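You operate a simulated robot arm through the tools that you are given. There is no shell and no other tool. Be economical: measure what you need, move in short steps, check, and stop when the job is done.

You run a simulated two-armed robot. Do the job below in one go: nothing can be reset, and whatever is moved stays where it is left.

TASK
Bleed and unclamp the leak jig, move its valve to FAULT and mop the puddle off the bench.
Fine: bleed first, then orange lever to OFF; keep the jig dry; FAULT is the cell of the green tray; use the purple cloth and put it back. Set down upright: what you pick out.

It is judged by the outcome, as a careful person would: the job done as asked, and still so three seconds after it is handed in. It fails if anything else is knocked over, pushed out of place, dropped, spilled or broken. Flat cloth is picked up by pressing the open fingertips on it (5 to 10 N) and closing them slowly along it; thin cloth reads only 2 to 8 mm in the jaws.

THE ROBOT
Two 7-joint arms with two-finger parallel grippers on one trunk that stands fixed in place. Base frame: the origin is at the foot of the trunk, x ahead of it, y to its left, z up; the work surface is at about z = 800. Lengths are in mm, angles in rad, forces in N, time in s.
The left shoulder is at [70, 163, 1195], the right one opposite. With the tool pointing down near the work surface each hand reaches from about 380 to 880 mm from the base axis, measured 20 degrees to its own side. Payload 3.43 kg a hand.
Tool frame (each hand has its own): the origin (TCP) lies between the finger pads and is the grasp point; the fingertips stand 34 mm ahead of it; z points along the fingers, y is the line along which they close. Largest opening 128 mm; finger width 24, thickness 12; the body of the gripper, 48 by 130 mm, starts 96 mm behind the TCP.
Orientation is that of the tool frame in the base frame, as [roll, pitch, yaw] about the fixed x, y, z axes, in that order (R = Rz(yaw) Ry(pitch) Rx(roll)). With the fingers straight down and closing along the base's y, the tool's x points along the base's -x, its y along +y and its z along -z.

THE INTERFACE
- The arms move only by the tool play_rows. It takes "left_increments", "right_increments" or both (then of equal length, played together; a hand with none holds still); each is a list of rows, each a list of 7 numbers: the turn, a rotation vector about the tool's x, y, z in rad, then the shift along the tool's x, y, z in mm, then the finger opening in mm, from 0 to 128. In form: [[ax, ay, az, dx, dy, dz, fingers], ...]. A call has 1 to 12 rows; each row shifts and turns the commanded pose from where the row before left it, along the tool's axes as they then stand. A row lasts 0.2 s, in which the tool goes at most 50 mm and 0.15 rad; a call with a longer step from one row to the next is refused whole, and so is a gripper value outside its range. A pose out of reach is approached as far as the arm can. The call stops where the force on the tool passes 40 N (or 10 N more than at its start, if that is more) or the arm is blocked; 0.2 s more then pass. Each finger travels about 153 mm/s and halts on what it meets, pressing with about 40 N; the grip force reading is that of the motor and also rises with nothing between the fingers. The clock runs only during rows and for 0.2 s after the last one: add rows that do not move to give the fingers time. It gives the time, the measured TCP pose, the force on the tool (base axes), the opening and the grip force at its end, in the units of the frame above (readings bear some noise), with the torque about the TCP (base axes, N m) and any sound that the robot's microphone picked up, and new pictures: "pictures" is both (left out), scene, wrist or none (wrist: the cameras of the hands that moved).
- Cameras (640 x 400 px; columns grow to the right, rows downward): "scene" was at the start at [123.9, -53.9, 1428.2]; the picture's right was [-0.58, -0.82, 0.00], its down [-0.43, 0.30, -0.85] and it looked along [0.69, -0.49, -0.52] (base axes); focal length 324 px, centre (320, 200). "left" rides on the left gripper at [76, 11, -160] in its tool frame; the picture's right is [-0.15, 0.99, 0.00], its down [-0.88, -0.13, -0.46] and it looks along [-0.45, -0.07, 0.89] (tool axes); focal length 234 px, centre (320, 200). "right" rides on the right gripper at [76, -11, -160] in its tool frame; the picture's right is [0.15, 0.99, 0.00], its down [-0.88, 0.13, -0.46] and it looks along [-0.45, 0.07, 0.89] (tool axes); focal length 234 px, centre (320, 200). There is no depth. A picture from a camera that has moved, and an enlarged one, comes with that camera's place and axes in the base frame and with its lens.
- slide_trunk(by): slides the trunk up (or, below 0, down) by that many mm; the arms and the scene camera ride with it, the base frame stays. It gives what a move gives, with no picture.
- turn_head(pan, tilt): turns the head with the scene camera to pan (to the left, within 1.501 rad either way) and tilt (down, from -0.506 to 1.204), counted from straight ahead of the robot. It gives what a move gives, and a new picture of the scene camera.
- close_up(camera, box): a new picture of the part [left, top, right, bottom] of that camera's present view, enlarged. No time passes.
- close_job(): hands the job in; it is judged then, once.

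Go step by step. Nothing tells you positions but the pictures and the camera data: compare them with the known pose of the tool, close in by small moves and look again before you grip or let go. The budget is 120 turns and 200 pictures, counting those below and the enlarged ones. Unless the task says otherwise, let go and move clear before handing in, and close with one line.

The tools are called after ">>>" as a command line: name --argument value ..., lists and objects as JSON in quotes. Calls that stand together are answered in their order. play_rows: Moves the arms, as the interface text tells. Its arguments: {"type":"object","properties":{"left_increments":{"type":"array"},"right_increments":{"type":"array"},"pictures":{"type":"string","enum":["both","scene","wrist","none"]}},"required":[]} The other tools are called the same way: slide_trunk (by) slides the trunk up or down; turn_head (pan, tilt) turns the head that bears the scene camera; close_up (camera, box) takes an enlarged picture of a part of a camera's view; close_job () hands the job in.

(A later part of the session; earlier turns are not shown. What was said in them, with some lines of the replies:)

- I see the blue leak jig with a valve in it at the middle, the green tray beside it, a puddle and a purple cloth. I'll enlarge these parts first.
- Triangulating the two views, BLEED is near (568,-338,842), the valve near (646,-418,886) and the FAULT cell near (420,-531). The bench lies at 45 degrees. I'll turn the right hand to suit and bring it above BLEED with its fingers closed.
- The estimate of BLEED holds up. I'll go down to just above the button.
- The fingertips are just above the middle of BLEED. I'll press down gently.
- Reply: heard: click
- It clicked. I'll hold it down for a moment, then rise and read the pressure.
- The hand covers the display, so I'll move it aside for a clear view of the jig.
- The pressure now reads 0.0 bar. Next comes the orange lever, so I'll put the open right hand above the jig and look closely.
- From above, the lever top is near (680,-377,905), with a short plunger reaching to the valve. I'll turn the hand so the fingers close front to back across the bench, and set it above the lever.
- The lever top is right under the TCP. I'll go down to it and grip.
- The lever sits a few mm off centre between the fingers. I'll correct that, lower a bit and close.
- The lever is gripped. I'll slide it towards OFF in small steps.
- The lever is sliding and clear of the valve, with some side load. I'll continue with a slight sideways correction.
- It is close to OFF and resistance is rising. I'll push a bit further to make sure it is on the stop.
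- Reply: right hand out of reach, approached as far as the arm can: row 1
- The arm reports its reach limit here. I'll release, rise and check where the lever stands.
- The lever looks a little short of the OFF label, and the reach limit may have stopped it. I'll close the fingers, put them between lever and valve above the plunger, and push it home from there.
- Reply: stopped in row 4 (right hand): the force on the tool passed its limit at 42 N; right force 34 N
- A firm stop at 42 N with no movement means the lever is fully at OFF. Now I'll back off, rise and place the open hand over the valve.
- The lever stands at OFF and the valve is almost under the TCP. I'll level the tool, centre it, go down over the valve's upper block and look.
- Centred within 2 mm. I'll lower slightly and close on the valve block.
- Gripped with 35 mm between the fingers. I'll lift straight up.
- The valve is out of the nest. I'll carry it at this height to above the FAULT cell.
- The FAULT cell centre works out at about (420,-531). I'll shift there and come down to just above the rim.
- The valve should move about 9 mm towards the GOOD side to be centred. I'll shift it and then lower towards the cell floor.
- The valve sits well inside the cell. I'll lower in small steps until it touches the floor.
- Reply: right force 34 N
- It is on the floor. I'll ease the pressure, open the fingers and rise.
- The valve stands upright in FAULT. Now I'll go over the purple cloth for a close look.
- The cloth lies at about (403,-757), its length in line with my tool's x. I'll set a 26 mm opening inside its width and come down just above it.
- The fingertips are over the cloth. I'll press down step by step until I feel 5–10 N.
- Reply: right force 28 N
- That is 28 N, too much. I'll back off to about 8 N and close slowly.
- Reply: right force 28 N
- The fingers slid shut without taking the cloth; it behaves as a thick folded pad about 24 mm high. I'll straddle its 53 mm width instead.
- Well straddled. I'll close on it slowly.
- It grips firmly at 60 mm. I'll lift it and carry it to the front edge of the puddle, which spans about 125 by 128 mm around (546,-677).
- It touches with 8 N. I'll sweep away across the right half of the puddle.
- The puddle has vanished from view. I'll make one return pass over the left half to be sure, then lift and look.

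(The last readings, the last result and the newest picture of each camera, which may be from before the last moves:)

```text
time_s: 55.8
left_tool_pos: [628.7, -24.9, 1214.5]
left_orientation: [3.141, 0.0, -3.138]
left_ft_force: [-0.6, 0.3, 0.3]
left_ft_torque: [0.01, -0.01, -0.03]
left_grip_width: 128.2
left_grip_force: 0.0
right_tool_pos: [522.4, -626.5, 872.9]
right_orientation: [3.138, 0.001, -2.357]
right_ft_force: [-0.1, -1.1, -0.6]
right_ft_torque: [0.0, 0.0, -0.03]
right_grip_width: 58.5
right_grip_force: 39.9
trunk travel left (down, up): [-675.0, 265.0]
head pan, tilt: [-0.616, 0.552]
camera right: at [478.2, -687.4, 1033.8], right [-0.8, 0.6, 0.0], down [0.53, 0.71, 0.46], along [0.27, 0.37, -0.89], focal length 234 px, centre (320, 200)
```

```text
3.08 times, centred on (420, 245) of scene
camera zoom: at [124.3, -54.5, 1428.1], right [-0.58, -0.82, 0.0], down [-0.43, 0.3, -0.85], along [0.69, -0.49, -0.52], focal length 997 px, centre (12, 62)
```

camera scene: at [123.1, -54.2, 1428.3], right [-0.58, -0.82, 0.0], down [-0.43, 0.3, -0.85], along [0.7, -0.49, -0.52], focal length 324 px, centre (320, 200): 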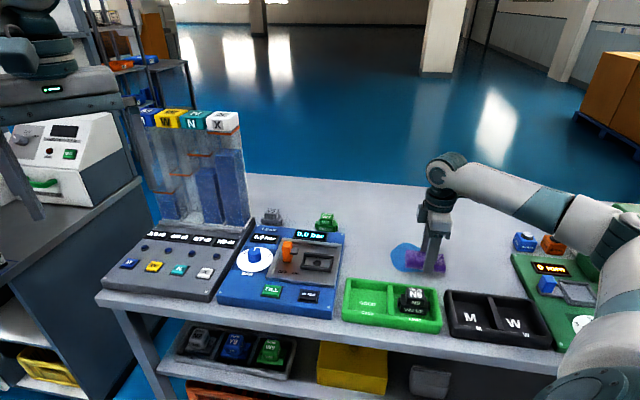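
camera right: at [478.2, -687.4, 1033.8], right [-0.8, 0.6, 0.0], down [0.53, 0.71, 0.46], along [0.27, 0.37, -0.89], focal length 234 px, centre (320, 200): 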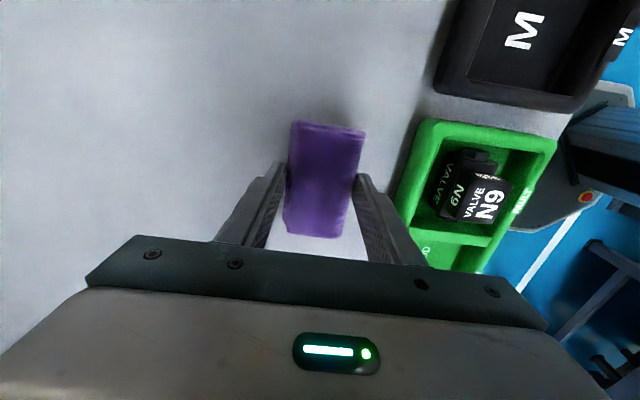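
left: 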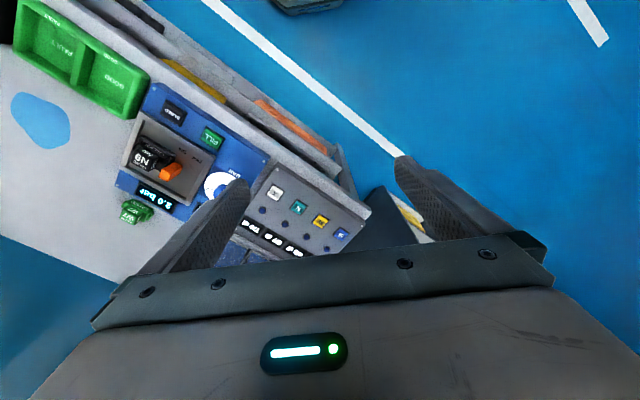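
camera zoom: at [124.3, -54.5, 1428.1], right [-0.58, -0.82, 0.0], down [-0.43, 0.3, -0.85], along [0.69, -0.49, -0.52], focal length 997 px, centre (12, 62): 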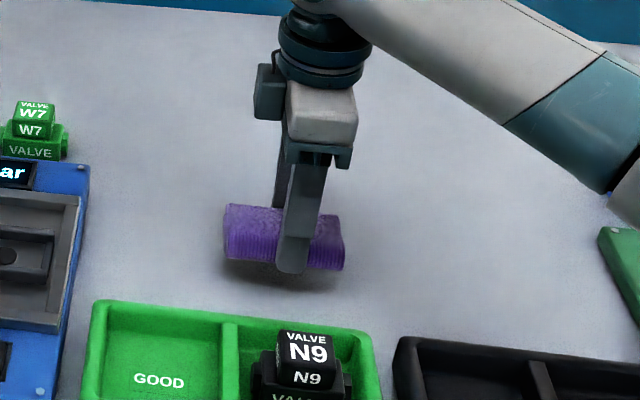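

The bench is dry. I'll carry the cloth back to where it lay.

>>> play_rows --right_increments '[[0, 0, 0, 30, -2, 0, 22], [0, 0, 0, 40, -2, 0, 22], [0, 0, 0, 40, -2, 0, 22], [0, 0, 0, 40, -2, 0, 22], [0, 0, 0, 27, -1, 0, 22], [0, 0, 0, 0, 0, 15, 22], [0, 0, 0, 0, 0, 10, 22], [0, 0, 0, 0, 0, 0, 22]]' --pictures "wrist"

>>> close_up --camera "scene" --box '[370, 220, 530, 320]'

```text
time_s: 57.6
left_tool_pos: [629.0, -23.2, 1212.7]
left_orientation: [-3.142, 0.0, -3.138]
left_ft_force: [0.0, -0.6, -0.1]
left_ft_torque: [-0.03, 0.0, -0.01]
left_grip_width: 128.1
left_grip_force: 0.0
right_tool_pos: [402.1, -756.0, 849.7]
right_orientation: [3.14, 0.001, -2.356]
right_ft_force: [0.3, 0.6, -0.3]
right_ft_torque: [-0.01, -0.01, -0.04]
right_grip_width: 58.4
right_grip_force: 39.8
trunk travel left (down, up): [-675.0, 265.0]
head pan, tilt: [-0.616, 0.552]
camera right: at [358.6, -817.3, 1010.1], right [-0.8, 0.6, 0.0], down [0.53, 0.71, 0.46], along [0.27, 0.37, -0.89], focal length 234 px, centre (320, 200)
```

right: 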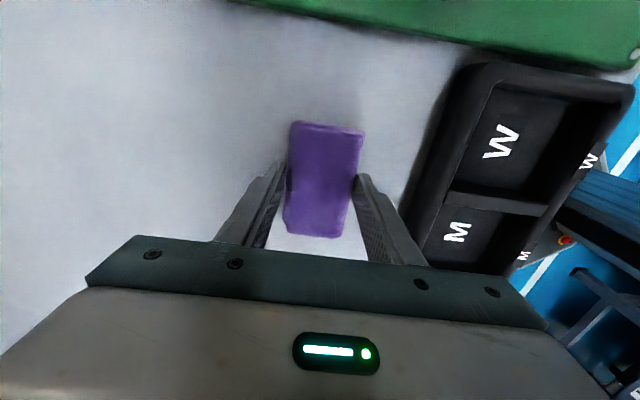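

```text
4.00 times, centred on (450, 270) of scene
camera zoom: at [123.9, -53.9, 1428.3], right [-0.58, -0.82, 0.0], down [-0.43, 0.3, -0.85], along [0.69, -0.49, -0.52], focal length 1296 px, centre (-200, -80)
```

zoom: 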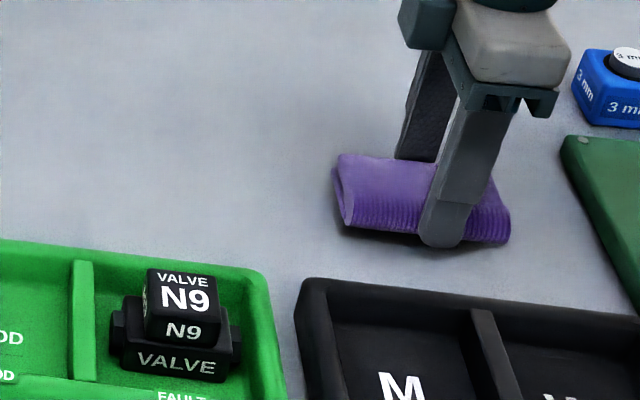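

It will land about 7 mm too near the front edge, so I'll correct that, lower it and release.

>>> play_rows --right_increments '[[0, 0, 0, 1, -7, 0, 22], [0, 0, 0, 0, 0, 6, 22], [0, 0, 0, 0, 0, 2, 22], [0, 0, 0, 0, 0, 0, 22]]' --pictures "none"

>>> close_up --camera "scene" --box '[370, 220, 530, 320]'

```text
time_s: 58.6
left_tool_pos: [629.2, -22.9, 1214.3]
left_orientation: [-3.141, 0.0, -3.138]
left_ft_force: [-0.5, -0.1, -0.4]
left_ft_torque: [0.01, 0.01, 0.01]
left_grip_width: 127.9
left_grip_force: 0.0
right_tool_pos: [405.4, -764.2, 842.2]
right_orientation: [3.141, -0.001, -2.356]
right_ft_force: [0.1, 0.4, -0.8]
right_ft_torque: [0.03, 0.01, -0.02]
right_grip_width: 58.6
right_grip_force: 39.8
trunk travel left (down, up): [-675.0, 265.0]
head pan, tilt: [-0.616, 0.552]
```

```text
4.00 times, centred on (450, 270) of scene
camera zoom: at [124.0, -54.1, 1428.2], right [-0.58, -0.82, 0.0], down [-0.43, 0.3, -0.85], along [0.69, -0.49, -0.52], focal length 1296 px, centre (-200, -80)
```

zoom: 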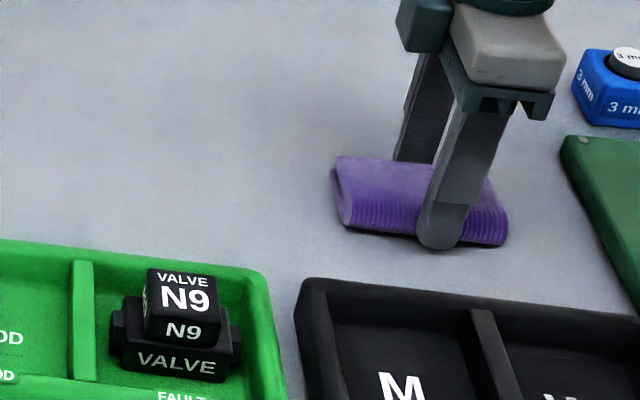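

It is within a few mm of where it lay. I'll release it, rise and move clear.

>>> play_rows --right_increments '[[0, 0, 0, 0, 0, 1, 22], [0, 0, 0, 0, 0, 0, 64], [0, 0, 0, 0, 0, 0, 80], [0, 0, 0, 0, 0, 0, 84], [0, 0, 0, 0, 0, -20, 84], [0, 0, 0, 0, 0, -45, 84], [0, 0, 0, 0, 0, -45, 84], [0, 0, 0, 0, 0, -45, 84], [0, 0, 0, 0, 0, -45, 84], [0, 0, 0, 0, 0, -30, 84]]'

>>> close_up --camera "scene" --box '[340, 200, 530, 340]'

>>> close_up --camera "scene" --box '[200, 190, 360, 320]'

```text
time_s: 60.8
left_tool_pos: [629.1, -23.8, 1212.5]
left_orientation: [3.141, 0.0, -3.139]
left_ft_force: [-0.3, 0.3, -0.2]
left_ft_torque: [0.02, 0.02, 0.0]
left_grip_width: 128.1
left_grip_force: 0.0
right_tool_pos: [405.2, -762.2, 1067.7]
right_orientation: [3.139, 0.0, -2.355]
right_ft_force: [0.2, 0.6, 0.2]
right_ft_torque: [0.0, 0.02, -0.01]
right_grip_width: 84.3
right_grip_force: 0.2
trunk travel left (down, up): [-675.0, 265.0]
head pan, tilt: [-0.616, 0.552]
camera scene: at [124.6, -54.3, 1428.1], right [-0.58, -0.82, 0.0], down [-0.43, 0.3, -0.85], along [0.69, -0.49, -0.52], focal length 324 px, centre (320, 200)
camera right: at [362.2, -823.3, 1227.8], right [-0.8, 0.6, 0.0], down [0.53, 0.71, 0.46], along [0.27, 0.37, -0.89], focal length 234 px, centre (320, 200)
```

scene: 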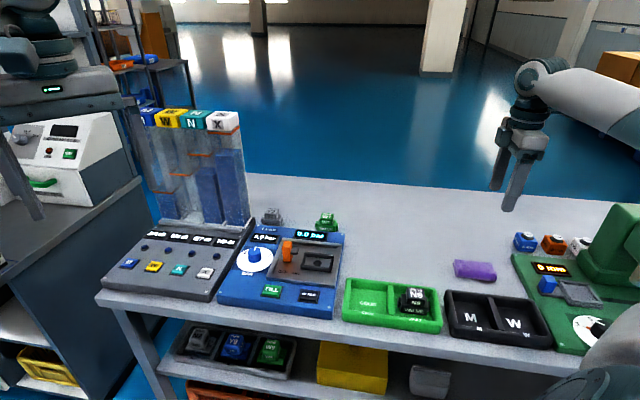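
right: 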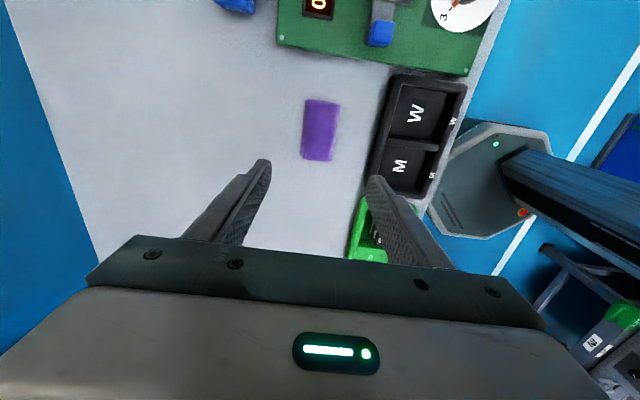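

```text
2.86 times, centred on (435, 270) of scene
camera zoom: at [124.6, -54.3, 1428.1], right [-0.58, -0.82, 0.0], down [-0.43, 0.3, -0.85], along [0.69, -0.49, -0.52], focal length 926 px, centre (-9, 0)
```

zoom: 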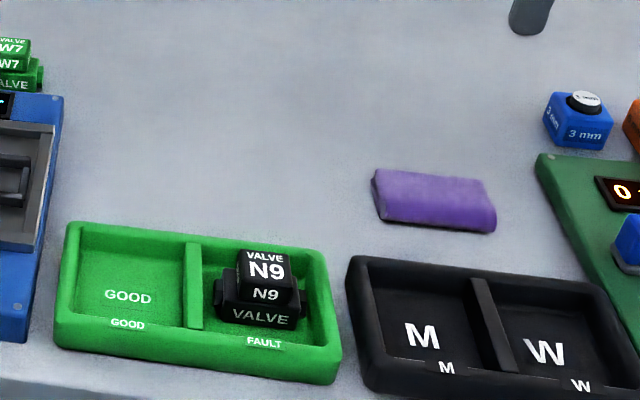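

```text
3.08 times, centred on (280, 255) of scene
camera zoom: at [124.6, -54.3, 1428.1], right [-0.58, -0.82, 0.0], down [-0.43, 0.3, -0.85], along [0.69, -0.49, -0.52], focal length 997 px, centre (443, 31)
```

zoom: 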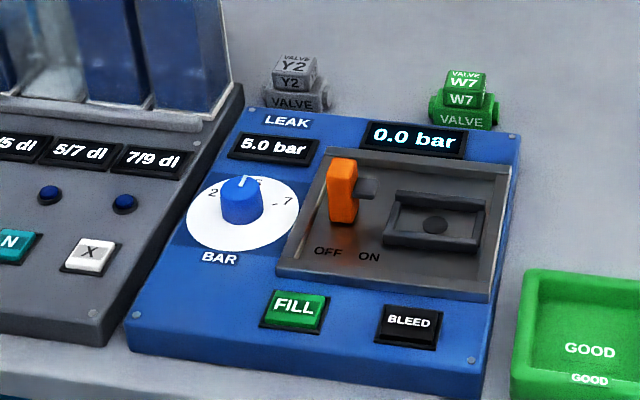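

The display reads 0.0 bar, the lever is at OFF, N9 stands upright in FAULT, the bench is dry and the cloth is back in its place. Both hands are clear, so I'm handing the job in.

>>> close_job

```text
The job is handed in.
```

I bled the jig to 0.0 bar and then moved the orange lever to OFF. Valve N9 now stands upright in FAULT, the puddle is mopped up, and the purple cloth is back within a few mm of where it lay.
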